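You operate a simulated robot arm through the tools that you are given. There is no shell and no other tool.

Carry out the task below with a simulated robot arm. There is one attempt and no reset: what you move stays moved.

Task
Set the fence to the job card's width, clamp it, and lay the card's board between fence and stop.

It is judged by the outcome, as a careful person would: the job done as asked, and still so three seconds after it is handed in. It fails if anything else is knocked over, pushed out of place, dropped, spilled or broken.

Robot
A 7-joint arm with a fingered hand, fixed in place. Base frame: the origin is on the floor under the middle of its stand, x ahead of it, y to its left, z up. Lengths are in mm, angles in degrees, forces in N, time in s.
It reaches about 1228 mm from its shoulder. Its first joint turns from -115.0 to 115.0 degrees. Payload 5 kg.
The TCP is the grasp point between the finger pads, 32 mm short of the fingertips. In the tool frame z runs along the fingers and y along their closing line. The gripper opens to 160 mm; its body begins 89 mm behind the TCP. The gripper is a hand of 4 fingers: y runs from the thumb to the fingers, the wrist lies at [0, 0, -267] in the tool frame.
Orientation is told as [roll, pitch, yaw] about the base's x, y, z axes, in that order, counted from this pose: with the fingers straight down and closing along the base's y, the tool's x points along the base's -x, its y along +y and its z along -z.

Tools
- The arm moves only by the tool step_arm. Its argument "steps" is a list of rows, each a list of 6 numbers: the shift along the tool's x, y, z in mm, then the turn, a rotation vector about the tool's x, y, z in degrees. In form: [[tx, ty, tz, rx, ry, rz], ...]. A call has 1 to 20 rows; each row shifts and turns the commanded pose from where the row before left it, along the tool's axes as they then stand. Each row takes 0.2 s and may step no farther than 50 mm and 8.6 degrees from the row before; otherwise, the whole call is refused. A pose out of reach is approached as far as the arm can. The call stops where the force on the tool passes 40 N (or 10 N more than at its start, if that is more) or the arm is blocked; 0.2 s more then pass. In this call time passes only in rows, and 0.2 s behind the last. It gives the time, the measured TCP pose, the force on the tool (base axes), the opening and the grip force at its end, in the units of the frame above (readings bear some noise), with the torque about the TCP (base axes, N m) and any sound that the robot's microphone picked up.
- Cameras (640 x 400 px; columns grow to the right, rows downward): "scene" is fixed at [400.2, -499.2, 1344.2]; the picture's right is [0.93, -0.37, 0.00], its down [-0.20, -0.51, -0.84] and it looks along [0.31, 0.78, -0.55] (base axes); focal length 335 px, centre (320, 200). "wrist" rides on the gripper at [80, -4, -114] in the tool frame; the picture's right is [0.05, 1.00, 0.00], its down [-0.82, 0.04, -0.58] and it looks along [-0.58, 0.03, 0.82] (tool axes); focal length 265 px, centre (320, 200). There is no depth. A picture from a camera that has moved, and an enlarged one, comes with that camera's place and axes in the base frame and with its lens.
- get_image(camera): a new picture of that camera. It takes no simulated time.
- raise_lower(by): slides the trunk up (or, below 0, down) by that many mm; the arm rides with it, the base frame stays. It gives what a move gives, with no picture.
- move_fingers(finger1, finger2, finger3, thumb_bend): sets how far each is bent, from 0 (flat) to 1 (curled in); at 0.3 the hand is open as for a grip, at 0.7 the pads meet at the TCP. One left out holds its place. A second passes; each finger stops where it meets its share of the squeeze, and holds until it gets a number again. It is the only way to open and close the hand. It gives what a move gives, with no picture; readings hold the bend of each and the force on the fingers (four entries, about 0 where the hand has none), thumb and palm.
- inspect(camera, box): a new picture of the part [left, top, right, bottom] of that camera's present view, enlarged. It takes no simulated time.
- close_job(): hands the job in; it is judged then, once.

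Places have to be worked out from the pictures, the camera data and where the tool is seen. Open the gripper and draw the arm clear of the work before you hand the job in, unless the task says otherwise.

The tools are called after ">>>" as name(argument=value, ...) on one line, values as JSON. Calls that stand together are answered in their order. step_arm: Moves the arm, as the interface text tells. Its arguments: {"type":"object","properties":{"steps":{"type":"array"}},"required":["steps"]} The other tools are called the same way: raise_lower (by) moves the trunk up or down; move_fingers (finger1, finger2, finger3, thumb_bend) moves the fingers one by one; get_image (camera) takes a picture; inspect (camera, box) takes an enlarged picture of a part of a camera's view; close_job () hands the job in.

At the start:

```text
t: 0.0
ee_pos: [463.7, 239.5, 1056.5]
tool_rot: [0.0, 0.0, 0.1]
wrist_force: [-0.8, 0.7, 0.5]
ft_torque: [-0.01, 0.01, 0.0]
opening: 160.0
gripper_force: 0.0
shape: jaw
bend: [0.3, 0.3, 0.3, 0.3]
finger forces: [0.1, 0.0, 0.0, 0.0, 0.0, 0.1]
trunk travel left (down, up): [-525.0, 465.0]
```

scene: 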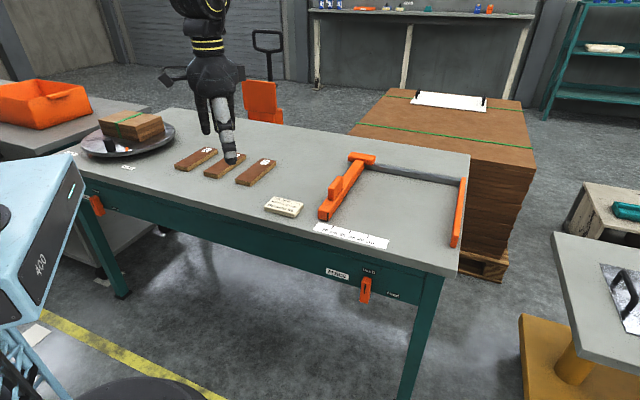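
wrist: 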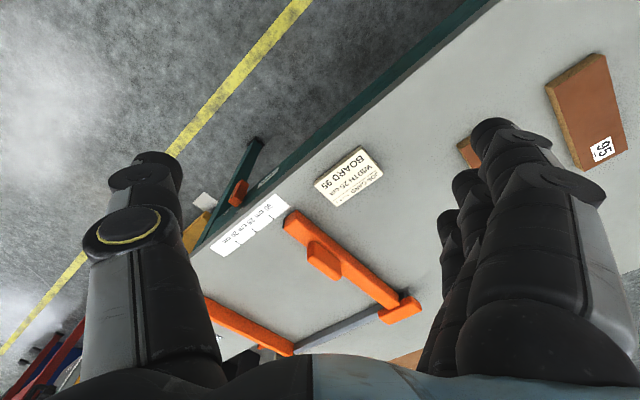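

I start by looking closely at the job card, the scale, the boards and the fence in both cameras.

>>> inspect(camera="wrist", box=[180, 130, 420, 280])

>>> inspect(camera="scene", box=[250, 140, 480, 284])

>>> inspect(camera="scene", box=[70, 100, 310, 250])

>>> inspect(camera="scene", box=[300, 250, 428, 330])

```text
2.67 times, centred on (300, 205) of wrist
camera zoom: at [381.8, 236.1, 1169.8], right [-0.05, 1.0, 0.0], down [0.82, 0.04, 0.58], along [0.58, 0.03, -0.82], focal length 708 px, centre (373, 187)
```

zoom: 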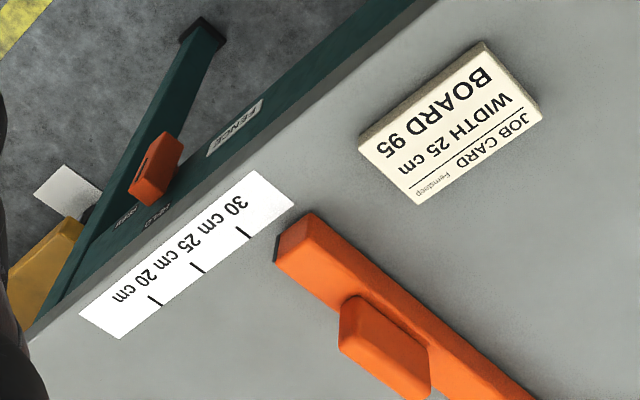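

```text
2.78 times, centred on (365, 212) of scene
camera zoom: at [400.2, -499.2, 1344.2], right [0.93, -0.37, 0.0], down [-0.2, -0.51, -0.84], along [0.31, 0.78, -0.55], focal length 930 px, centre (195, 167)
```

zoom: 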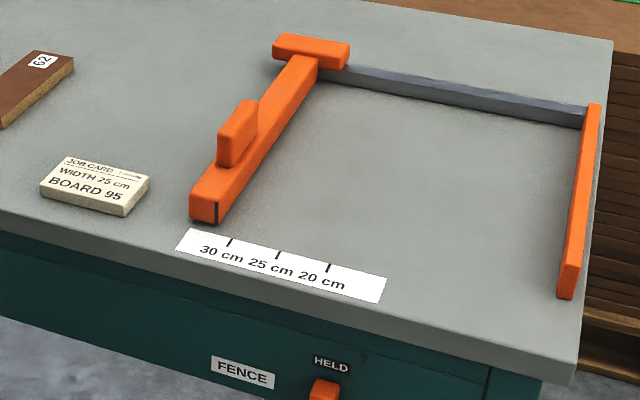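

```text
2.67 times, centred on (190, 175) of scene
camera zoom: at [400.2, -499.2, 1344.2], right [0.93, -0.37, 0.0], down [-0.2, -0.51, -0.84], along [0.31, 0.78, -0.55], focal length 893 px, centre (667, 267)
```

zoom: 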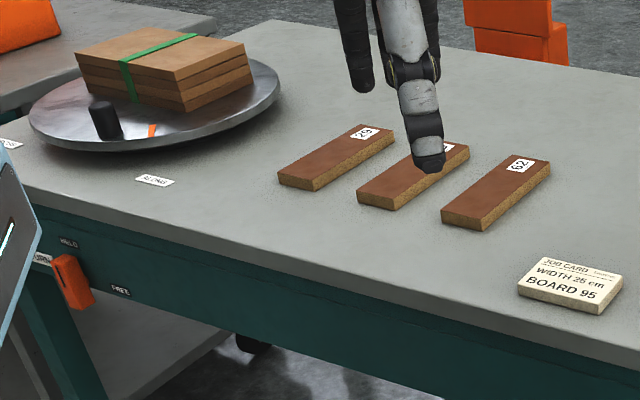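

```text
5.00 times, centred on (364, 290) of scene
camera zoom: at [400.2, -499.2, 1344.2], right [0.93, -0.37, 0.0], down [-0.2, -0.51, -0.84], along [0.31, 0.78, -0.55], focal length 1675 px, centre (100, -250)
```

zoom: 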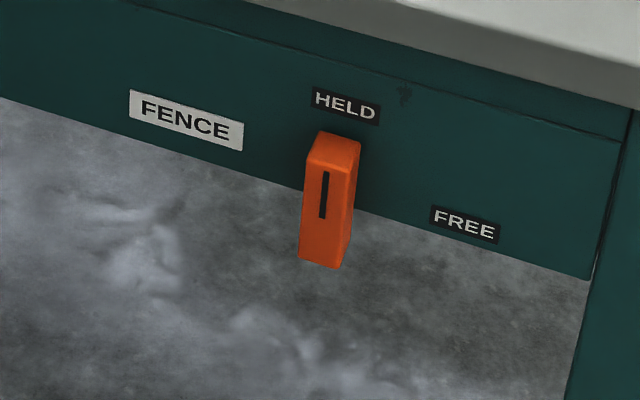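

The card reads "WIDTH 25 cm, BOARD 95". I enlarge the board labels in the wrist view, the blue body at the left and the levers, so I know what is what before moving.

>>> inspect(camera="wrist", box=[440, 40, 640, 180])

>>> inspect(camera="scene", box=[0, 130, 200, 400])

>>> inspect(camera="scene", box=[160, 130, 290, 210])

```text
2.86 times, centred on (540, 110) of wrist
camera zoom: at [381.8, 236.1, 1169.8], right [-0.05, 1.0, 0.0], down [0.82, 0.04, 0.58], along [0.58, 0.03, -0.82], focal length 758 px, centre (-309, 457)
```

zoom: 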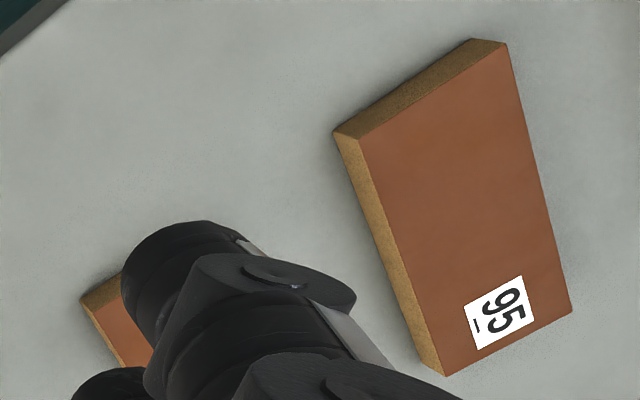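

```text
1.48 times, centred on (100, 265) of scene
camera zoom: at [400.2, -499.2, 1344.2], right [0.93, -0.37, 0.0], down [-0.2, -0.51, -0.84], along [0.31, 0.78, -0.55], focal length 496 px, centre (646, 104)
```

zoom: 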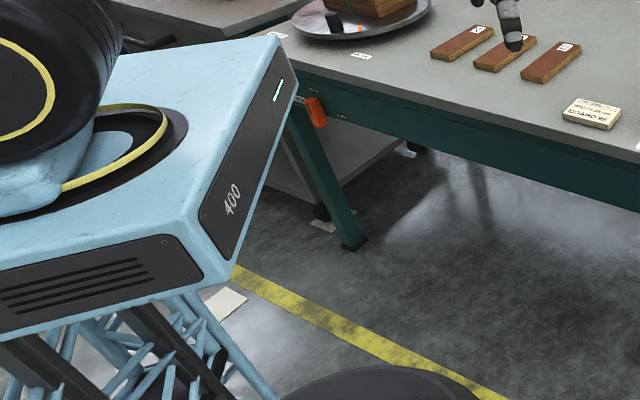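

```text
4.92 times, centred on (225, 170) of scene
camera zoom: at [400.2, -499.2, 1344.2], right [0.93, -0.37, 0.0], down [-0.2, -0.51, -0.84], along [0.31, 0.78, -0.55], focal length 1649 px, centre (788, 348)
```

zoom: 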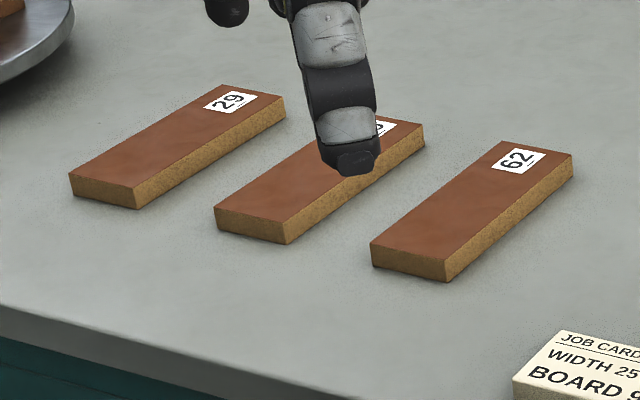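

The middle board carries "95" (neighbours are 29 and 62). The table lies at about 45° to the base axes with its top near z≈783; I turn the hand to yaw 45° and move right in front of the table edge to look at the fence lever.

>>> step_arm(steps=[[0, 0, 0, 0, 0, -7.5], [0, 0, 0, 0, 0, -7.5], [0, 0, 0, 0, 0, -7.5], [0, 0, 0, 0, 0, -7.5], [0, 0, 0, 0, 0, -7.5], [0, 0, 0, 0, 0, -7.4], [14, -48, 0, 0, 0, 0], [14, -48, 0, 0, 0, 0], [14, -48, 0, 0, 0, 0], [14, -48, 0, 0, 0, 0], [14, -48, 0, 0, 0, 0], [14, -48, 0, 0, 0, 0], [14, -48, 0, 0, 0, 0]])

```text
t: 2.8
ee_pos: [629.5, -66.0, 1054.9]
tool_rot: [0.0, 0.0, 44.8]
wrist_force: [0.3, 0.5, -0.7]
ft_torque: [0.02, 0.0, 0.0]
opening: 160.0
gripper_force: 0.0
shape: jaw
bend: [0.3, 0.3, 0.3, 0.3]
finger forces: [0.1, 0.0, 0.1, 0.0, 0.0, 0.1]
trunk travel left (down, up): [-525.0, 465.0]
```

The arm went where commanded. I take pictures from here to measure lever, scale and fence.

>>> get_image(camera="wrist")

>>> get_image(camera="scene")

```text
taken
camera wrist: at [574.4, -125.6, 1167.8], right [-0.74, 0.67, 0.0], down [0.55, 0.61, 0.58], along [0.39, 0.43, -0.82], focal length 265 px, centre (320, 200)
```

wrist: 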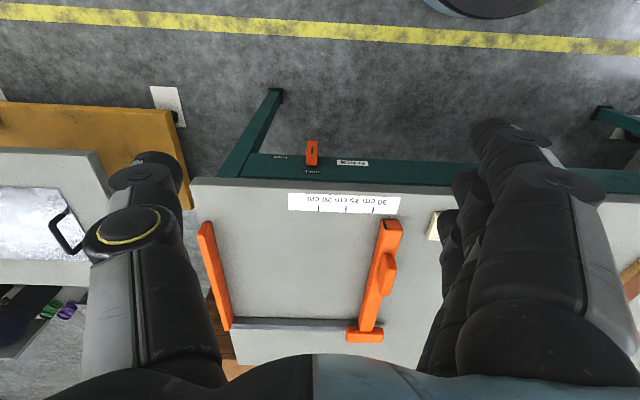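

```text
taken
```

scene: 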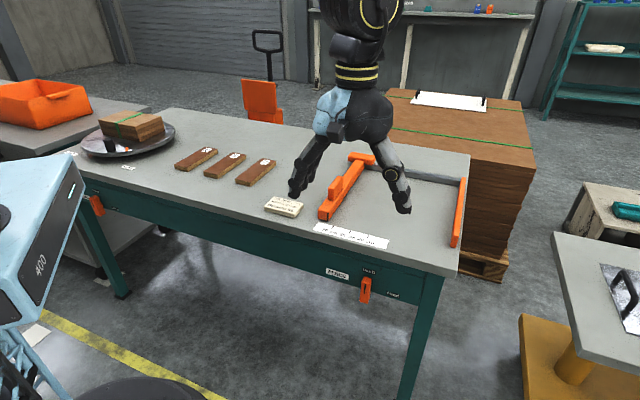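

I enlarge the fence, the scale and the lever in the wrist view for measuring.

>>> inspect(camera="wrist", box=[250, 120, 410, 220])

>>> inspect(camera="wrist", box=[190, 180, 430, 350])

```text
4.00 times, centred on (330, 170) of wrist
camera zoom: at [574.4, -125.6, 1167.8], right [-0.74, 0.67, 0.0], down [0.55, 0.61, 0.58], along [0.39, 0.43, -0.82], focal length 1062 px, centre (280, 320)
```

zoom: 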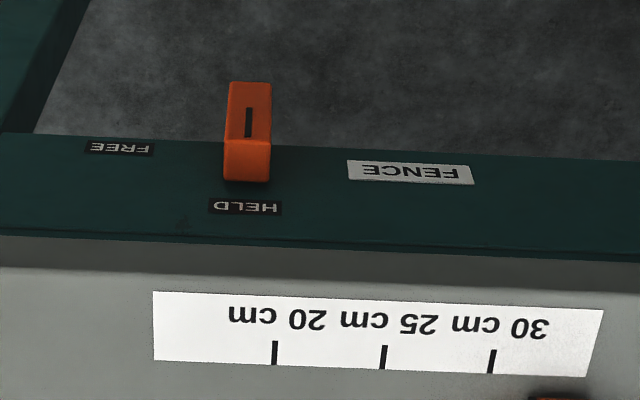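

```text
2.35 times, centred on (310, 265) of wrist
camera zoom: at [574.4, -125.6, 1167.8], right [-0.74, 0.67, 0.0], down [0.55, 0.61, 0.58], along [0.39, 0.43, -0.82], focal length 624 px, centre (344, 47)
```

zoom: 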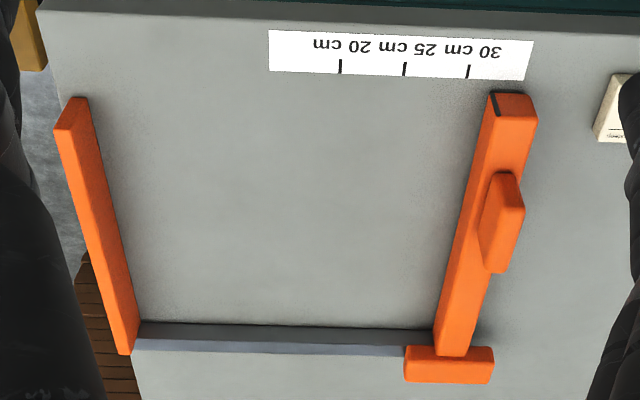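

I lower the hand in front of the table edge and a bit back toward the robot to get a near view of the lever.

>>> step_arm(steps=[[12, 0, 45, 0, 0, 0], [12, 0, 45, 0, 0, 0], [12, 0, 45, 0, 0, 0], [12, 0, 45, 0, 0, 0]])

>>> get_image(camera="wrist")

>>> get_image(camera="scene")

```text
t: 3.8
ee_pos: [596.1, -102.3, 874.1]
tool_rot: [0.1, 0.0, 44.9]
wrist_force: [-0.4, 0.1, 0.0]
ft_torque: [-0.05, 0.01, 0.03]
opening: 160.1
gripper_force: 0.0
shape: jaw
bend: [0.3, 0.3, 0.3, 0.3]
finger forces: [0.0, 0.1, 0.0, 0.0, 0.1, 0.0]
trunk travel left (down, up): [-525.0, 465.0]
```

```text
taken
camera wrist: at [541.0, -162.0, 987.7], right [-0.74, 0.67, 0.0], down [0.55, 0.61, 0.58], along [0.39, 0.43, -0.82], focal length 265 px, centre (320, 200)
```

wrist: 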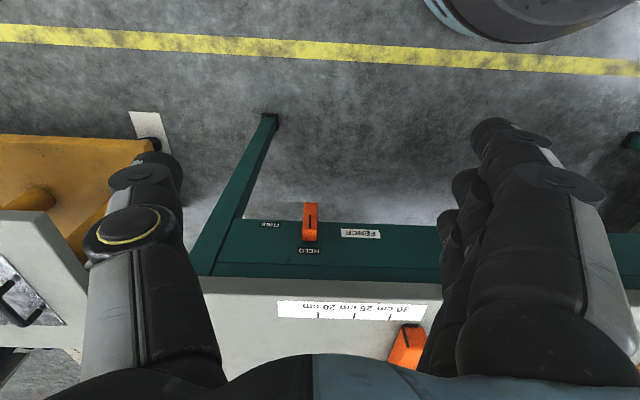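

```text
taken
```

scene: 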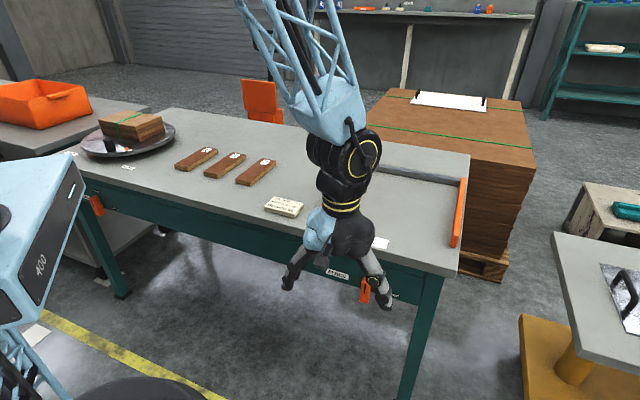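

Now a close-up of the lever from this viewpoint.

>>> inspect(camera="wrist", box=[240, 180, 400, 280])

>>> inspect(camera="wrist", box=[250, 280, 450, 400])

```text
4.00 times, centred on (320, 230) of wrist
camera zoom: at [541.0, -162.0, 987.7], right [-0.74, 0.67, 0.0], down [0.55, 0.61, 0.58], along [0.39, 0.43, -0.82], focal length 1062 px, centre (320, 80)
```

zoom: 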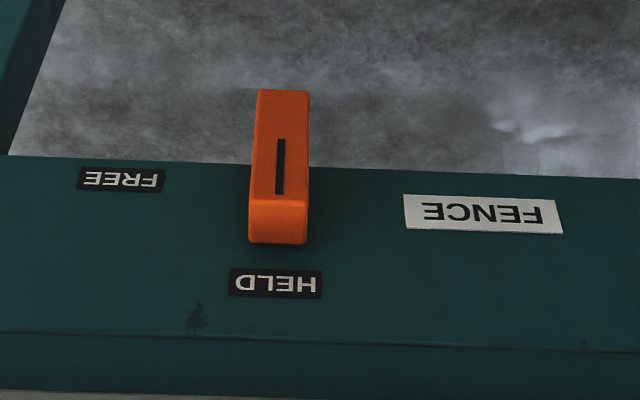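

```text
3.20 times, centred on (350, 340) of wrist
camera zoom: at [541.0, -162.0, 987.7], right [-0.74, 0.67, 0.0], down [0.55, 0.61, 0.58], along [0.39, 0.43, -0.82], focal length 849 px, centre (224, -248)
```

zoom: 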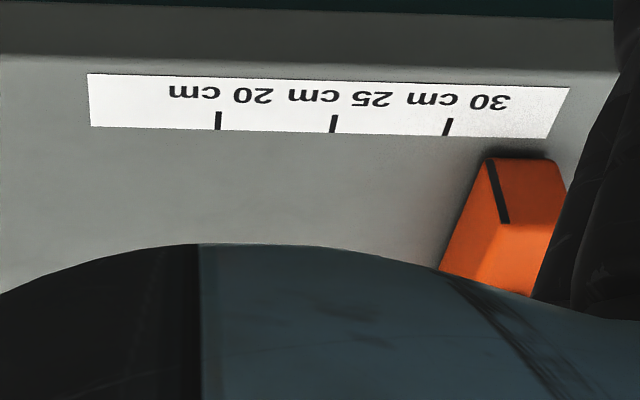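

The lever measures about 25 x 79 x 24 mm, centred near u≈499 along the edge, z≈619, its face at v≈564 (u along the table edge, v into the table), turning about its middle from HELD (up) to FREE (right). I tilt the hand forward towards horizontal in front of it, half way first.

>>> step_arm(steps=[[-11.9, 0, 23.2, 0, -8.18, 0], [-8.5, 0, 24.7, 0, -8.18, 0], [-4.9, 0, 25.6, 0, -8.18, 0], [-1.2, 0, 26.0, 0, -8.18, 0], [2.5, 0, 25.9, 0, -8.18, 0], [6.2, 0, 25.3, 0, -8.18, 0]])

>>> get_image(camera="scene")

>>> get_image(camera="wrist")

```text
t: 5.2
ee_pos: [648.1, -51.5, 736.9]
tool_rot: [-0.1, -49.2, 44.9]
wrist_force: [0.5, 0.1, -0.3]
ft_torque: [-0.02, 0.03, 0.02]
opening: 159.9
gripper_force: 0.1
shape: jaw
bend: [0.3, 0.3, 0.3, 0.3]
finger forces: [0.0, 0.0, 0.1, 0.0, 0.0, 0.0]
trunk travel left (down, up): [-525.0, 465.0]
```

```text
taken
```

scene: 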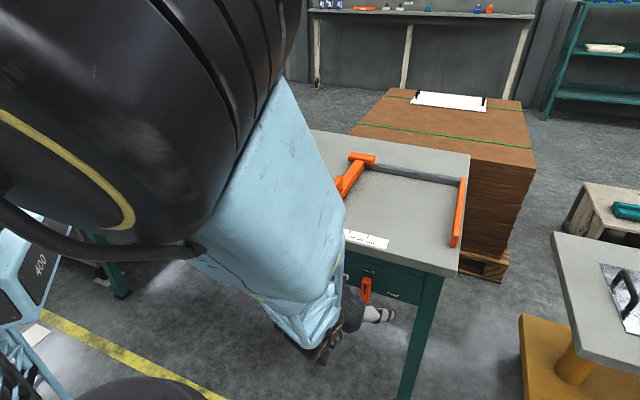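

```text
taken
camera wrist: at [552.6, -151.3, 749.8], right [-0.73, 0.68, -0.04], down [0.04, 0.1, 0.99], along [0.68, 0.72, -0.1], focal length 265 px, centre (320, 200)
```

wrist: 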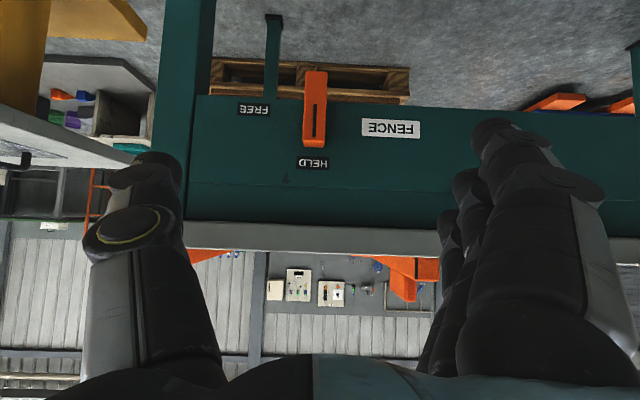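

The elbow swings in front of the scene camera but the wrist view is clear: the lever is at u≈498, its mark centre at z≈634. I finish the tilt to horizontal, stopping about 50 mm short of the lever.

>>> step_arm(steps=[[9.7, -0.7, 24.2, 0, -8.18, 0], [13.1, -0.7, 22.5, 0, -8.18, 0], [16.2, -0.7, 20.5, 0, -8.18, 0], [18.9, -0.7, 18.0, 0, -8.18, 0], [21.3, -0.7, 15.1, 0, -8.1, 0]])

>>> get_image(camera="wrist")

>>> get_image(camera="scene")

```text
t: 6.4
ee_pos: [690.5, -13.2, 622.5]
tool_rot: [-125.2, -90.0, 170.3]
wrist_force: [0.6, -0.4, 0.1]
ft_torque: [-0.01, 0.02, 0.0]
opening: 160.2
gripper_force: 0.1
shape: jaw
bend: [0.3, 0.3, 0.3, 0.3]
finger forces: [0.0, 0.0, 0.0, 0.0, 0.0, 0.1]
trunk travel left (down, up): [-525.0, 465.0]
```

```text
taken
camera wrist: at [613.5, -95.6, 541.5], right [-0.71, 0.71, -0.05], down [-0.44, -0.38, 0.82], along [0.56, 0.6, 0.58], focal length 265 px, centre (320, 200)
```

wrist: 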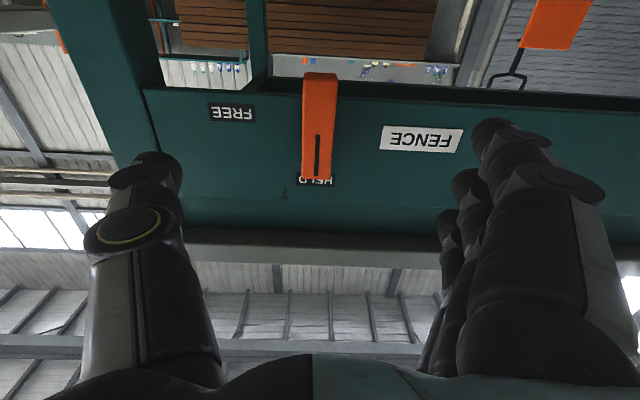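

```text
taken
```

scene: 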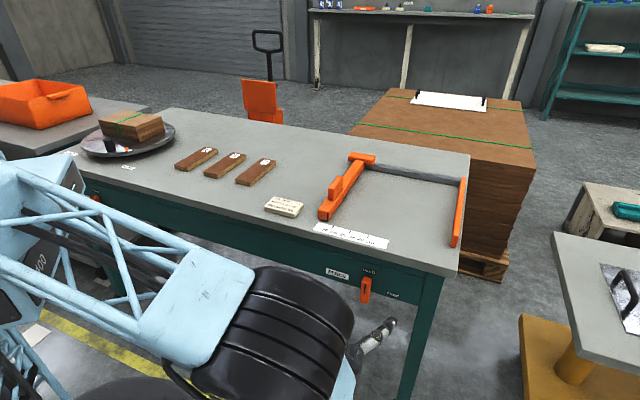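

Hand is horizontal at u≈497.6, v≈479, z≈622, facing the lever. I narrow the fingers part way before advancing.

>>> move_fingers(finger1=0.5, finger2=0.5, finger3=0.5, thumb_bend=0.5)

>>> get_image(camera="wrist")

>>> inspect(camera="scene", box=[300, 240, 460, 340])

```text
t: 7.4
ee_pos: [692.0, -13.0, 621.7]
tool_rot: [3.3, -90.0, 41.6]
wrist_force: [-0.6, -0.3, -1.0]
ft_torque: [-0.02, -0.02, -0.02]
opening: 92.3
gripper_force: 0.1
shape: fingers
bend: [0.5, 0.5, 0.5, 0.5]
finger forces: [0.0, 0.0, 0.1, 0.1, 0.0, 0.0]
trunk travel left (down, up): [-525.0, 465.0]
```

```text
taken
camera wrist: at [613.4, -95.4, 541.6], right [-0.7, 0.71, -0.05], down [-0.44, -0.38, 0.82], along [0.56, 0.6, 0.58], focal length 265 px, centre (320, 200)
```

wrist: 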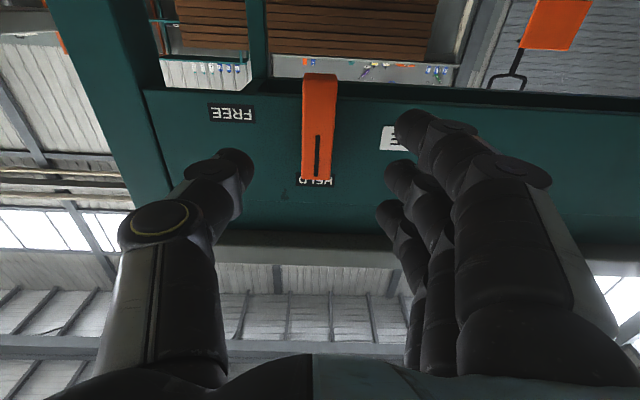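

```text
4.00 times, centred on (380, 290) of scene
camera zoom: at [400.2, -499.2, 1344.2], right [0.93, -0.37, 0.0], down [-0.2, -0.51, -0.84], along [0.31, 0.78, -0.55], focal length 1340 px, centre (80, -160)
```

zoom: 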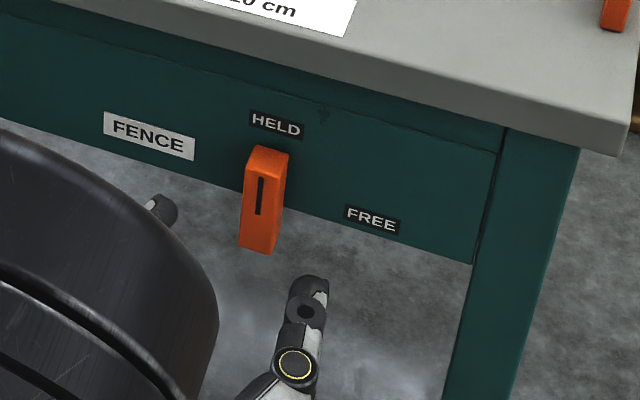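

Opening is now 92 mm. I advance about 56 mm so the fingers straddle the lever, dropping 3 mm to centre on its pivot.

>>> step_arm(steps=[[1.5, 0, 20, 0, 0, 0], [1.5, 0, 20, 0, 0, 0], [0, 0, 16, 0, 0, 0]])

>>> get_image(camera="wrist")

>>> inspect(camera="scene", box=[300, 240, 460, 340])

```text
t: 8.2
ee_pos: [731.3, 26.4, 619.9]
tool_rot: [4.3, -89.9, 40.6]
wrist_force: [1.0, -0.2, 0.4]
ft_torque: [0.04, -0.02, -0.03]
opening: 92.2
gripper_force: 0.1
shape: fingers
bend: [0.5, 0.5, 0.5, 0.5]
finger forces: [0.0, 0.1, 0.0, 0.0, 0.1, 0.1]
trunk travel left (down, up): [-525.0, 465.0]
```

```text
taken
camera wrist: at [654.0, -56.1, 538.5], right [-0.7, 0.71, -0.05], down [-0.44, -0.38, 0.82], along [0.56, 0.6, 0.58], focal length 265 px, centre (320, 200)
```

wrist: 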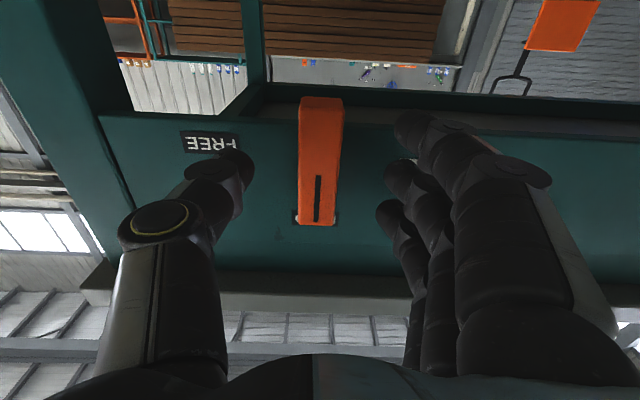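

```text
4.00 times, centred on (380, 290) of scene
camera zoom: at [400.2, -499.2, 1344.2], right [0.93, -0.37, 0.0], down [-0.2, -0.51, -0.84], along [0.31, 0.78, -0.55], focal length 1340 px, centre (80, -160)
```

zoom: 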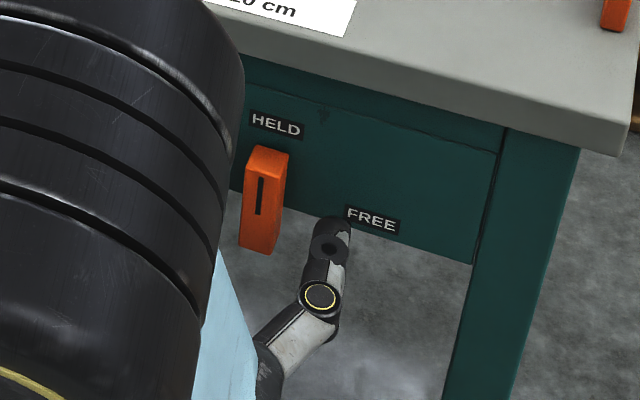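

The fingers straddle the lever, aligned with its centre (TCP u≈498.4, v≈536, z≈620). I close them gently on it.

>>> move_fingers(finger1=0.6, finger2=0.6, finger3=0.6, thumb_bend=0.6)

>>> get_image(camera="wrist")

>>> inspect(camera="scene", box=[300, 240, 460, 340])

```text
t: 9.2
ee_pos: [730.8, 26.8, 619.0]
tool_rot: [3.9, -89.8, 41.0]
wrist_force: [0.1, 0.7, -0.1]
ft_torque: [-0.01, 0.0, -0.02]
opening: 54.1
gripper_force: 0.2
shape: fingers
bend: [0.6, 0.6, 0.6, 0.6]
finger forces: [0.0, 0.0, 0.0, 0.0, 0.0, 0.1]
trunk travel left (down, up): [-525.0, 465.0]
```

```text
taken
camera wrist: at [653.8, -56.2, 538.5], right [-0.71, 0.71, -0.05], down [-0.44, -0.38, 0.82], along [0.56, 0.6, 0.58], focal length 265 px, centre (320, 200)
```

wrist: 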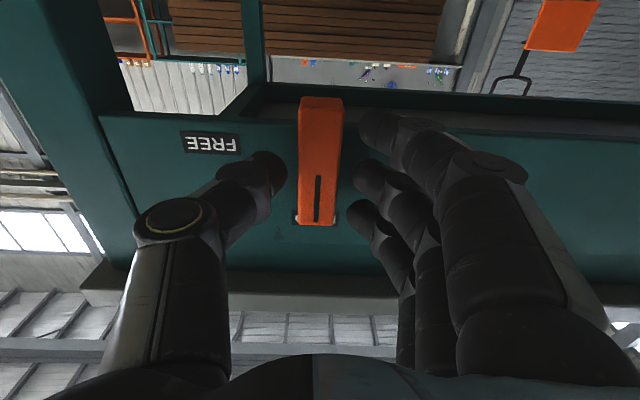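

```text
4.00 times, centred on (380, 290) of scene
camera zoom: at [400.2, -499.2, 1344.2], right [0.93, -0.37, 0.0], down [-0.2, -0.51, -0.84], along [0.31, 0.78, -0.55], focal length 1340 px, centre (80, -160)
```

zoom: 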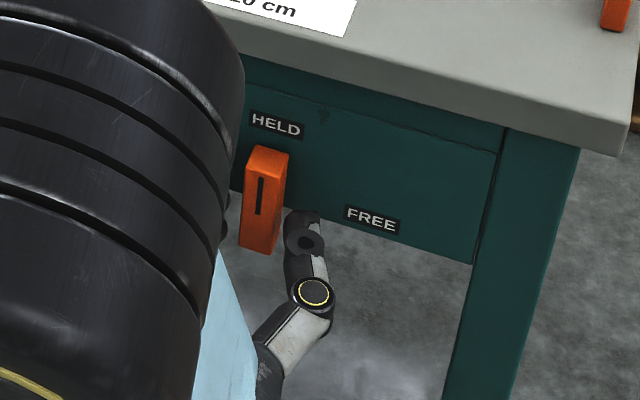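

No contact yet (opening 54 mm) and the tips overlap the lever only a little. I advance 8 mm more, then close onto it.

>>> step_arm(steps=[[0, 0, 4, 0, 0, 0], [0, 0, 4, 0, 0, 0]])

>>> move_fingers(finger1=0.7, finger2=0.7, finger3=0.7, thumb_bend=0.7)

>>> get_image(camera="wrist")

>>> inspect(camera="scene", box=[300, 240, 460, 340])

```text
t: 9.8
ee_pos: [736.6, 32.0, 618.6]
tool_rot: [0.9, -89.7, 44.0]
wrist_force: [0.5, 0.6, -0.1]
ft_torque: [-0.01, -0.02, -0.03]
opening: 54.0
gripper_force: 0.1
shape: fingers
bend: [0.6, 0.6, 0.6, 0.6]
finger forces: [0.0, 0.0, 0.0, 0.1, 0.0, 0.0]
trunk travel left (down, up): [-525.0, 465.0]
```

```text
t: 10.8
ee_pos: [738.5, 33.2, 619.0]
tool_rot: [3.0, -89.9, 41.9]
wrist_force: [3.1, 6.4, 0.8]
ft_torque: [0.02, 0.02, 0.1]
opening: 38.2
gripper_force: 12.3
shape: fingers
bend: [0.66, 0.66, 0.66, 0.66]
finger forces: [4.5, 4.4, 4.4, 0.0, 10.8, 0.0]
trunk travel left (down, up): [-525.0, 465.0]
```

```text
taken
camera wrist: at [659.2, -49.4, 538.2], right [-0.71, 0.71, -0.05], down [-0.44, -0.38, 0.82], along [0.56, 0.6, 0.58], focal length 265 px, centre (320, 200)
```

wrist: 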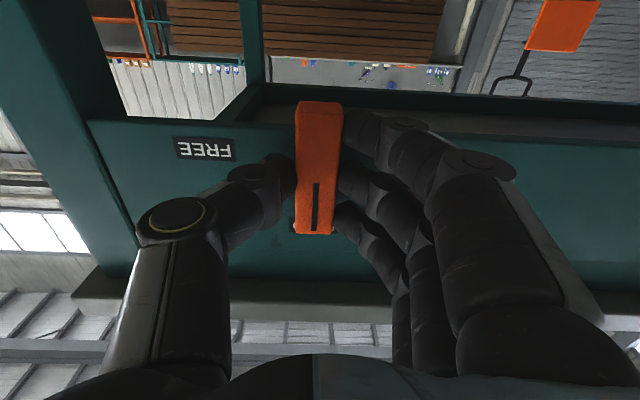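

```text
4.00 times, centred on (380, 290) of scene
camera zoom: at [400.2, -499.2, 1344.2], right [0.93, -0.37, 0.0], down [-0.2, -0.51, -0.84], along [0.31, 0.78, -0.55], focal length 1340 px, centre (80, -160)
```

zoom: 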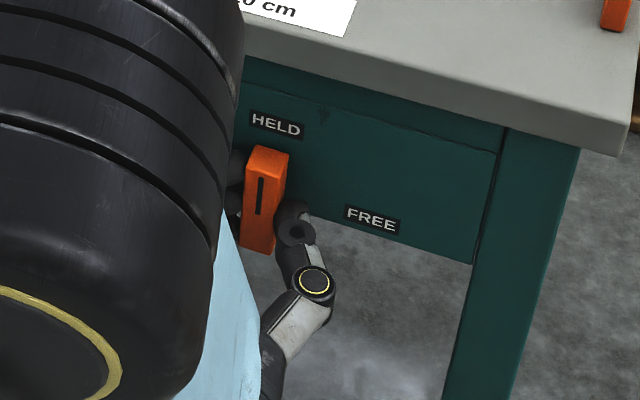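

All three fingers and the thumb hold the lever (about 4.4 N each against 10.8 N), with the tool axis on its pivot. I turn the hand clockwise about its own axis, a part of the way first.

>>> step_arm(steps=[[0, 0, 0, 0, 0, 5], [0, 0, 0, 0, 0, 6], [0, 0, 0, 0, 0, 7], [0, 0, 0, 0, 0, 7]])

>>> get_image(camera="wrist")

>>> get_image(camera="scene")

```text
t: 11.8
ee_pos: [738.0, 32.9, 618.2]
tool_rot: [90.0, -65.0, -45.1]
wrist_force: [10.1, 1.3, 9.5]
ft_torque: [0.13, -0.17, -0.16]
opening: 37.8
gripper_force: 11.7
shape: fingers
bend: [0.66, 0.66, 0.66, 0.66]
finger forces: [3.5, 3.5, 3.6, 0.0, 12.1, 0.0]
trunk travel left (down, up): [-525.0, 465.0]
```

```text
taken
camera wrist: at [635.4, -25.4, 544.1], right [-0.65, 0.66, 0.38], down [-0.19, -0.62, 0.76], along [0.73, 0.42, 0.53], focal length 265 px, centre (320, 200)
```

wrist: 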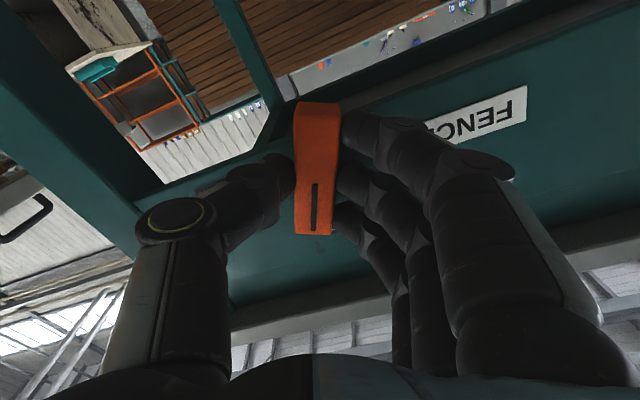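

```text
taken
```

scene: 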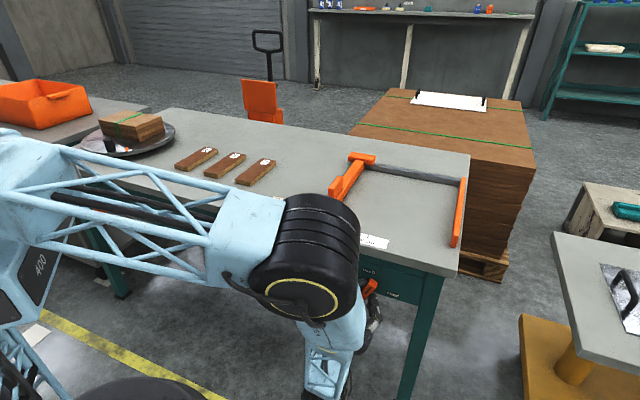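

The lever turns with the hand (25° so far, low forces), and the elbow stays well above and in front of the table. I continue to about 54°.

>>> step_arm(steps=[[0, 0, 0, 0, 0, 7], [0, 0, 0, 0, 0, 7], [0, 0, 0, 0, 0, 7], [0, 0, 0, 0, 0, 7]])

>>> get_image(camera="scene")

>>> get_image(camera="wrist")

```text
t: 12.8
ee_pos: [736.8, 31.5, 618.8]
tool_rot: [89.9, -36.8, -45.1]
wrist_force: [11.2, -6.8, 8.8]
ft_torque: [0.09, -0.22, -0.34]
opening: 38.1
gripper_force: 12.1
shape: fingers
bend: [0.66, 0.66, 0.66, 0.66]
finger forces: [3.6, 3.7, 3.8, 0.0, 12.8, 0.1]
trunk travel left (down, up): [-525.0, 465.0]
```

```text
taken
```

scene: 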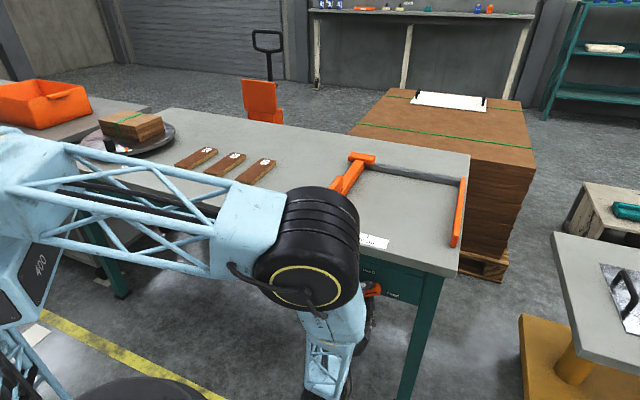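

```text
taken
camera wrist: at [612.6, -3.7, 566.4], right [-0.45, 0.46, 0.77], down [0.03, -0.85, 0.52], along [0.89, 0.26, 0.37], focal length 265 px, centre (320, 200)
```

wrist: 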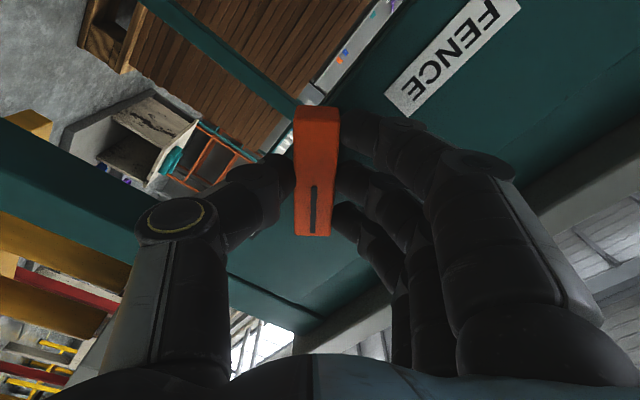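

Lever at about 53°, forces steady. I finish the turn to 90°.

>>> step_arm(steps=[[0, 0, 0, 0, 0, 7.4], [0, 0, 0, 0, 0, 7.4], [0, 0, 0, 0, 0, 7.4], [0, 0, 0, 0, 0, 7.4], [0, 0, 0, 0, 0, 7.6]])

>>> get_image(camera="scene")

>>> get_image(camera="wrist")

```text
t: 14.0
ee_pos: [737.2, 32.0, 618.5]
tool_rot: [89.9, 0.3, -45.2]
wrist_force: [9.8, -17.0, 2.1]
ft_torque: [0.01, -0.12, -0.46]
opening: 37.8
gripper_force: 14.2
shape: fingers
bend: [0.67, 0.67, 0.66, 0.67]
finger forces: [4.4, 5.0, 5.2, 0.0, 13.3, 0.0]
trunk travel left (down, up): [-525.0, 465.0]
```

```text
taken
```

scene: 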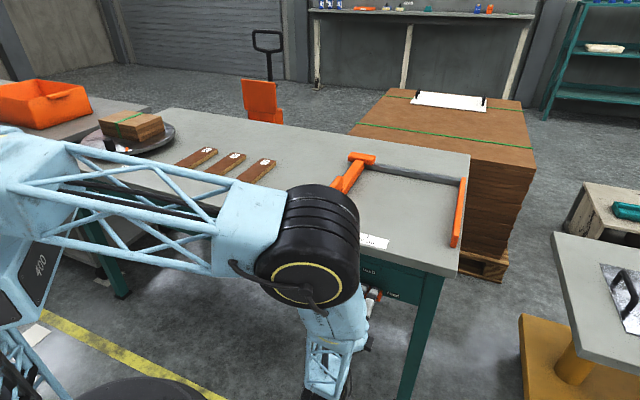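

```text
taken
camera wrist: at [599.9, 10.0, 614.4], right [-0.03, 0.03, 1.0], down [0.17, -0.99, 0.04], along [0.99, 0.17, 0.02], focal length 265 px, centre (320, 200)
```

wrist: 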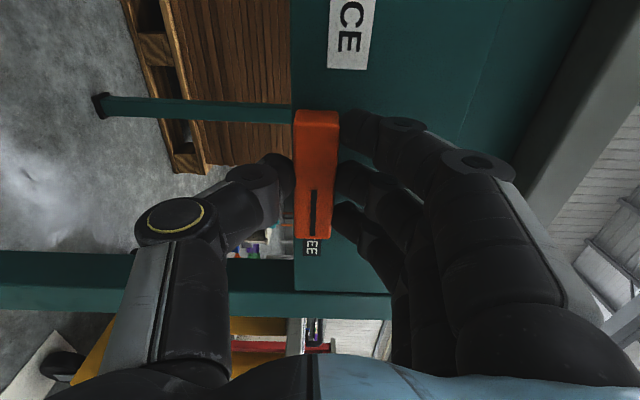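

The lever now points at FREE (90°). I let go by opening the fingers and back straight away from it.

>>> move_fingers(finger1=0.5, finger2=0.5, finger3=0.5, thumb_bend=0.5)

>>> step_arm(steps=[[0, 0, -20, 0, 0, 0], [0, 0, -30, 0, 0, 0], [0, 0, -30, 0, 0, 0]])

>>> get_image(camera="wrist")

>>> inspect(camera="scene", box=[300, 240, 460, 340])

```text
t: 15.0
ee_pos: [737.5, 34.0, 618.3]
tool_rot: [89.8, 0.2, -45.2]
wrist_force: [-0.3, 0.6, 0.0]
ft_torque: [0.04, 0.01, -0.02]
opening: 90.4
gripper_force: 0.2
shape: fingers
bend: [0.5, 0.5, 0.5, 0.5]
finger forces: [0.0, 0.0, 0.0, 0.0, 0.0, 0.1]
trunk travel left (down, up): [-525.0, 465.0]
```

```text
t: 15.8
ee_pos: [680.5, -22.2, 617.3]
tool_rot: [89.8, 0.2, -45.1]
wrist_force: [0.8, -0.4, -0.1]
ft_torque: [-0.01, 0.0, 0.01]
opening: 90.4
gripper_force: 0.1
shape: fingers
bend: [0.5, 0.5, 0.5, 0.5]
finger forces: [0.0, 0.1, 0.1, 0.0, 0.0, 0.0]
trunk travel left (down, up): [-525.0, 465.0]
```

```text
taken
camera wrist: at [542.4, -44.8, 613.3], right [-0.03, 0.04, 1.0], down [0.17, -0.99, 0.04], along [0.99, 0.17, 0.03], focal length 265 px, centre (320, 200)
```

wrist: 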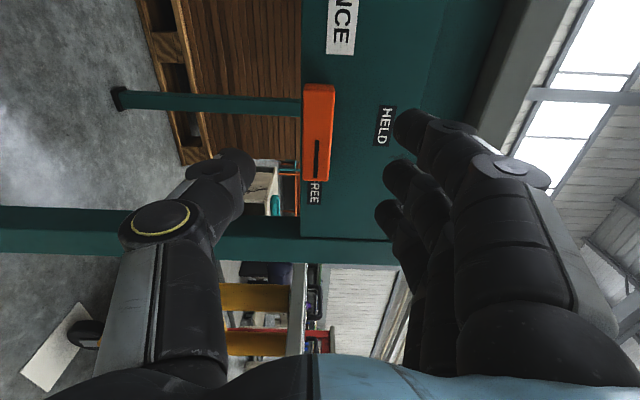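

```text
4.00 times, centred on (380, 290) of scene
camera zoom: at [400.2, -499.2, 1344.2], right [0.93, -0.37, 0.0], down [-0.2, -0.51, -0.84], along [0.31, 0.78, -0.55], focal length 1340 px, centre (80, -160)
```

zoom: 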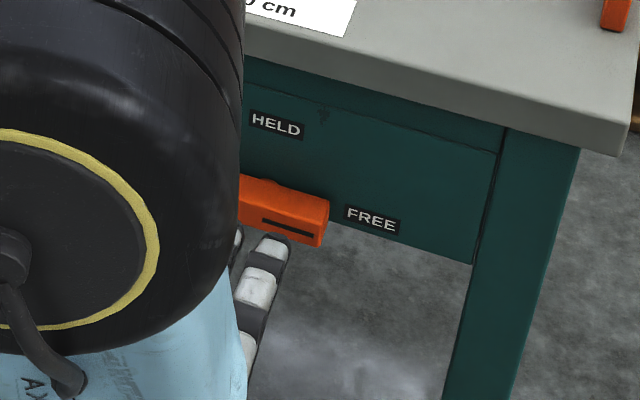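

The lever rests at FREE. I turn the hand back (-90° about its axis), then reverse the tilt to bring it upright in front of the table.

>>> step_arm(steps=[[0, 0, 0, 0, 0, -8.2], [0, 0, 0, 0, 0, -8.2], [0, 0, 0, 0, 0, -8.2], [0, 0, 0, 0, 0, -8.2], [0, 0, 0, 0, 0, -8.2], [0, 0, 0, 0, 0, -8.2], [0, 0, 0, 0, 0, -8.2], [0, 0, 0, 0, 0, -8.2], [0, 0, 0, 0, 0, -8.2], [0, 0, 0, 0, 0, -8.2], [0, 0, 0, 0, 0, -8.0]])

>>> step_arm(steps=[[-23.2, 0, -11.9, 0, 8.18, 0], [-21.3, 0, -15.1, 0, 8.18, 0], [-18.9, 0, -18, 0, 8.18, 0], [-16.2, 0, -20.5, 0, 8.18, 0], [-13.1, 0, -22.5, 0, 8.18, 0], [-9.7, 0, -24.2, 0, 8.18, 0], [-6.2, 0, -25.3, 0, 8.18, 0], [-2.5, 0, -25.9, 0, 8.18, 0], [1.2, 0, -26, 0, 8.18, 0], [4.9, 0, -25.6, 0, 8.18, 0], [8.5, 0, -24.7, 0, 8.18, 0]])

>>> get_image(camera="scene")

```text
t: 18.2
ee_pos: [681.2, -23.8, 617.9]
tool_rot: [28.1, -89.9, 16.7]
wrist_force: [0.4, 0.7, 0.1]
ft_torque: [0.02, 0.0, -0.04]
opening: 90.7
gripper_force: 0.1
shape: fingers
bend: [0.5, 0.5, 0.5, 0.5]
finger forces: [0.1, 0.1, 0.0, 0.0, 0.0, 0.0]
trunk travel left (down, up): [-525.0, 465.0]
```

```text
t: 20.6
ee_pos: [590.8, -114.8, 873.9]
tool_rot: [0.1, 0.2, 44.8]
wrist_force: [-0.1, 1.1, 0.6]
ft_torque: [0.02, 0.02, -0.01]
opening: 90.5
gripper_force: 0.1
shape: fingers
bend: [0.5, 0.5, 0.5, 0.5]
finger forces: [0.1, 0.1, 0.0, 0.0, 0.1, 0.0]
trunk travel left (down, up): [-525.0, 465.0]
```

```text
taken
```

scene: 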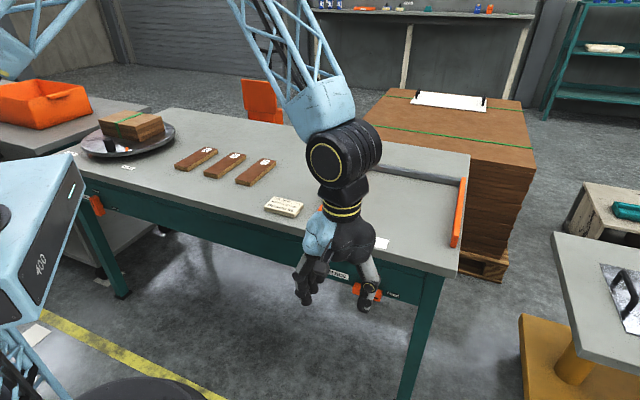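

Upright again in front of the table. I raise the hand and move over the table, in line with the fence handle (u≈348), to look at it from above.

>>> step_arm(steps=[[0, 0, -45, 0, 0, 0], [0, 0, -45, 0, 0, 0], [0, 0, -45, 0, 0, 0], [-45, 25, 0, 0, 0, 0], [-45, 25, 0, 0, 0, 0], [-45, 25, 0, 0, 0, 0], [-45, 25, 0, 0, 0, 0], [-45, 25, 0, 0, 0, 0], [-45, 25, 0, 0, 0, 0]])

>>> get_image(camera="wrist")

>>> get_image(camera="scene")

```text
refused: row 4 steps farther than a row can; nothing moved
```

```text
taken
camera wrist: at [536.3, -173.2, 987.7], right [-0.74, 0.67, 0.0], down [0.55, 0.61, 0.57], along [0.38, 0.43, -0.82], focal length 265 px, centre (320, 200)
```

wrist: 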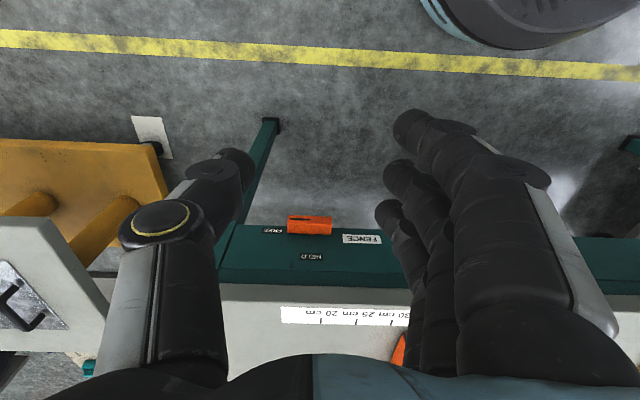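

```text
taken
```

scene: 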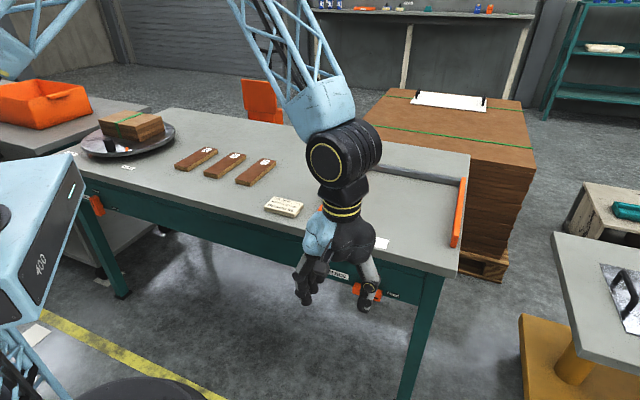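

The combined step exceeded 50 mm, so nothing moved. I repeat it with smaller steps.

>>> step_arm(steps=[[0, 0, -45, 0, 0, 0], [0, 0, -45, 0, 0, 0], [0, 0, -45, 0, 0, 0], [-39, 22, 0, 0, 0, 0], [-39, 22, 0, 0, 0, 0], [-39, 22, 0, 0, 0, 0], [-39, 22, 0, 0, 0, 0], [-39, 22, 0, 0, 0, 0], [-39, 22, 0, 0, 0, 0], [-36, 18, 0, 0, 0, 0]])

>>> get_image(camera="wrist")

>>> get_image(camera="scene")

```text
t: 22.8
ee_pos: [678.0, 181.2, 1009.1]
tool_rot: [0.1, 0.2, 44.9]
wrist_force: [1.4, 1.2, -1.0]
ft_torque: [-0.03, 0.0, -0.03]
opening: 90.8
gripper_force: 0.1
shape: fingers
bend: [0.5, 0.5, 0.5, 0.5]
finger forces: [0.0, 0.1, 0.1, 0.0, 0.0, 0.1]
trunk travel left (down, up): [-525.0, 465.0]
```

```text
taken
camera wrist: at [623.6, 123.0, 1122.3], right [-0.74, 0.67, 0.0], down [0.55, 0.61, 0.58], along [0.38, 0.43, -0.82], focal length 265 px, centre (320, 200)
```

wrist: 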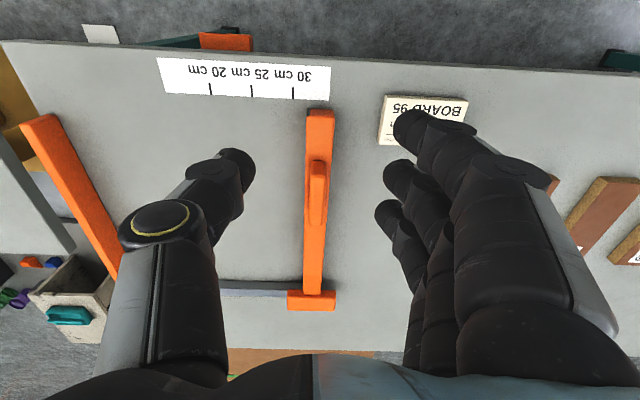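

```text
taken
```

scene: 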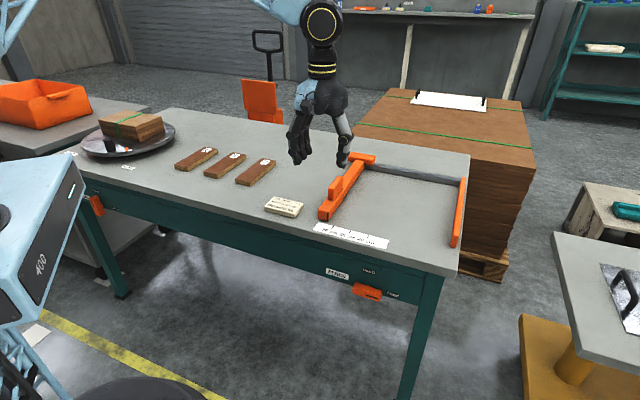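

I zoom in on the fence handle and the scale from this top view.

>>> inspect(camera="wrist", box=[150, 50, 390, 200])

>>> inspect(camera="wrist", box=[240, 90, 400, 320])

>>> inspect(camera="scene", box=[290, 140, 410, 260])

```text
2.67 times, centred on (270, 125) of wrist
camera zoom: at [623.6, 123.0, 1122.3], right [-0.74, 0.67, 0.0], down [0.55, 0.61, 0.58], along [0.38, 0.43, -0.82], focal length 708 px, centre (453, 400)
```

zoom: 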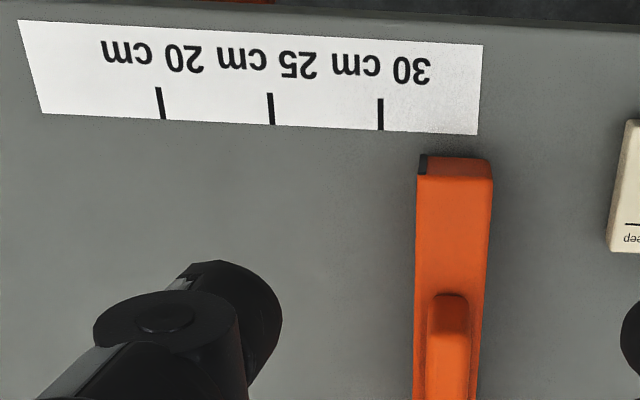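

```text
1.74 times, centred on (320, 205) of wrist
camera zoom: at [623.6, 123.0, 1122.3], right [-0.74, 0.67, 0.0], down [0.55, 0.61, 0.58], along [0.38, 0.43, -0.82], focal length 462 px, centre (320, 191)
```

zoom: 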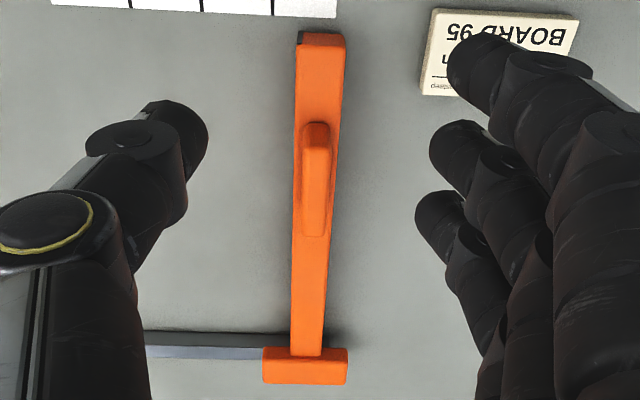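

```text
3.33 times, centred on (350, 200) of scene
camera zoom: at [400.2, -499.2, 1344.2], right [0.93, -0.37, 0.0], down [-0.2, -0.51, -0.84], along [0.31, 0.78, -0.55], focal length 1117 px, centre (220, 200)
```

zoom: 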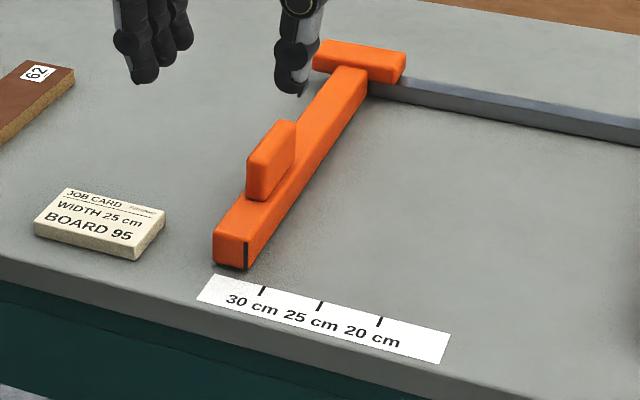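

From two views: fence handle centre is about u≈347, v≈727, top z≈847 (about 19 mm wide, 75 mm long), bar top z≈808; fence face reads about 32.2 cm, so it has to go about 72 mm towards the stop. I move over the handle and descend so the tips end just above the bar.

>>> step_arm(steps=[[-40, 1.5, 0, 0, 0, 0], [-40, 1.5, 0, 0, 0, 0], [-39, 1, 0, 0, 0, 0], [0, 0, 40, 0, 0, 0], [0, 0, 40, 0, 0, 0], [0, 0, 30, 0, 0, 0]])

>>> get_image(camera="wrist")

>>> inspect(camera="scene", box=[260, 100, 420, 260])

```text
t: 24.2
ee_pos: [754.9, 268.4, 896.9]
tool_rot: [0.2, 0.1, 44.9]
wrist_force: [0.4, -0.2, 0.5]
ft_torque: [0.02, 0.02, 0.0]
opening: 90.5
gripper_force: 0.1
shape: fingers
bend: [0.5, 0.5, 0.5, 0.5]
finger forces: [0.1, 0.0, 0.1, 0.0, 0.0, 0.0]
trunk travel left (down, up): [-525.0, 465.0]
```

```text
taken
camera wrist: at [701.2, 210.0, 1010.4], right [-0.74, 0.67, 0.0], down [0.55, 0.6, 0.58], along [0.38, 0.43, -0.82], focal length 265 px, centre (320, 200)
```

wrist: 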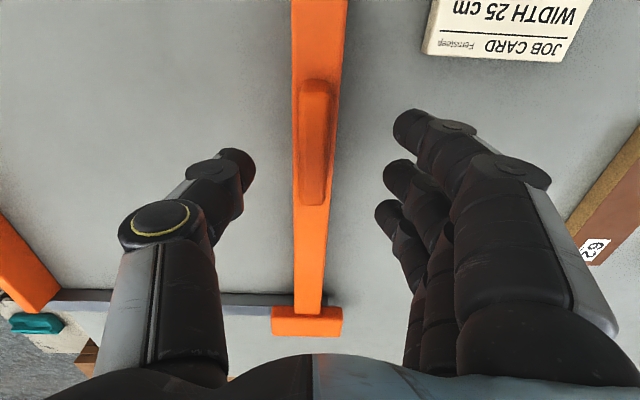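

```text
2.50 times, centred on (340, 180) of scene
camera zoom: at [400.2, -499.2, 1344.2], right [0.93, -0.37, 0.0], down [-0.2, -0.51, -0.84], along [0.31, 0.78, -0.55], focal length 837 px, centre (270, 250)
```

zoom: 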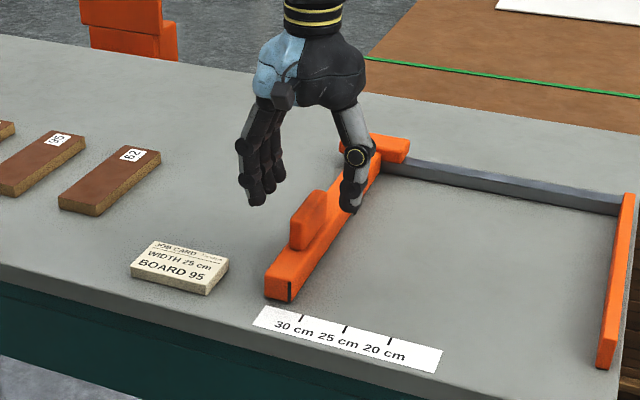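

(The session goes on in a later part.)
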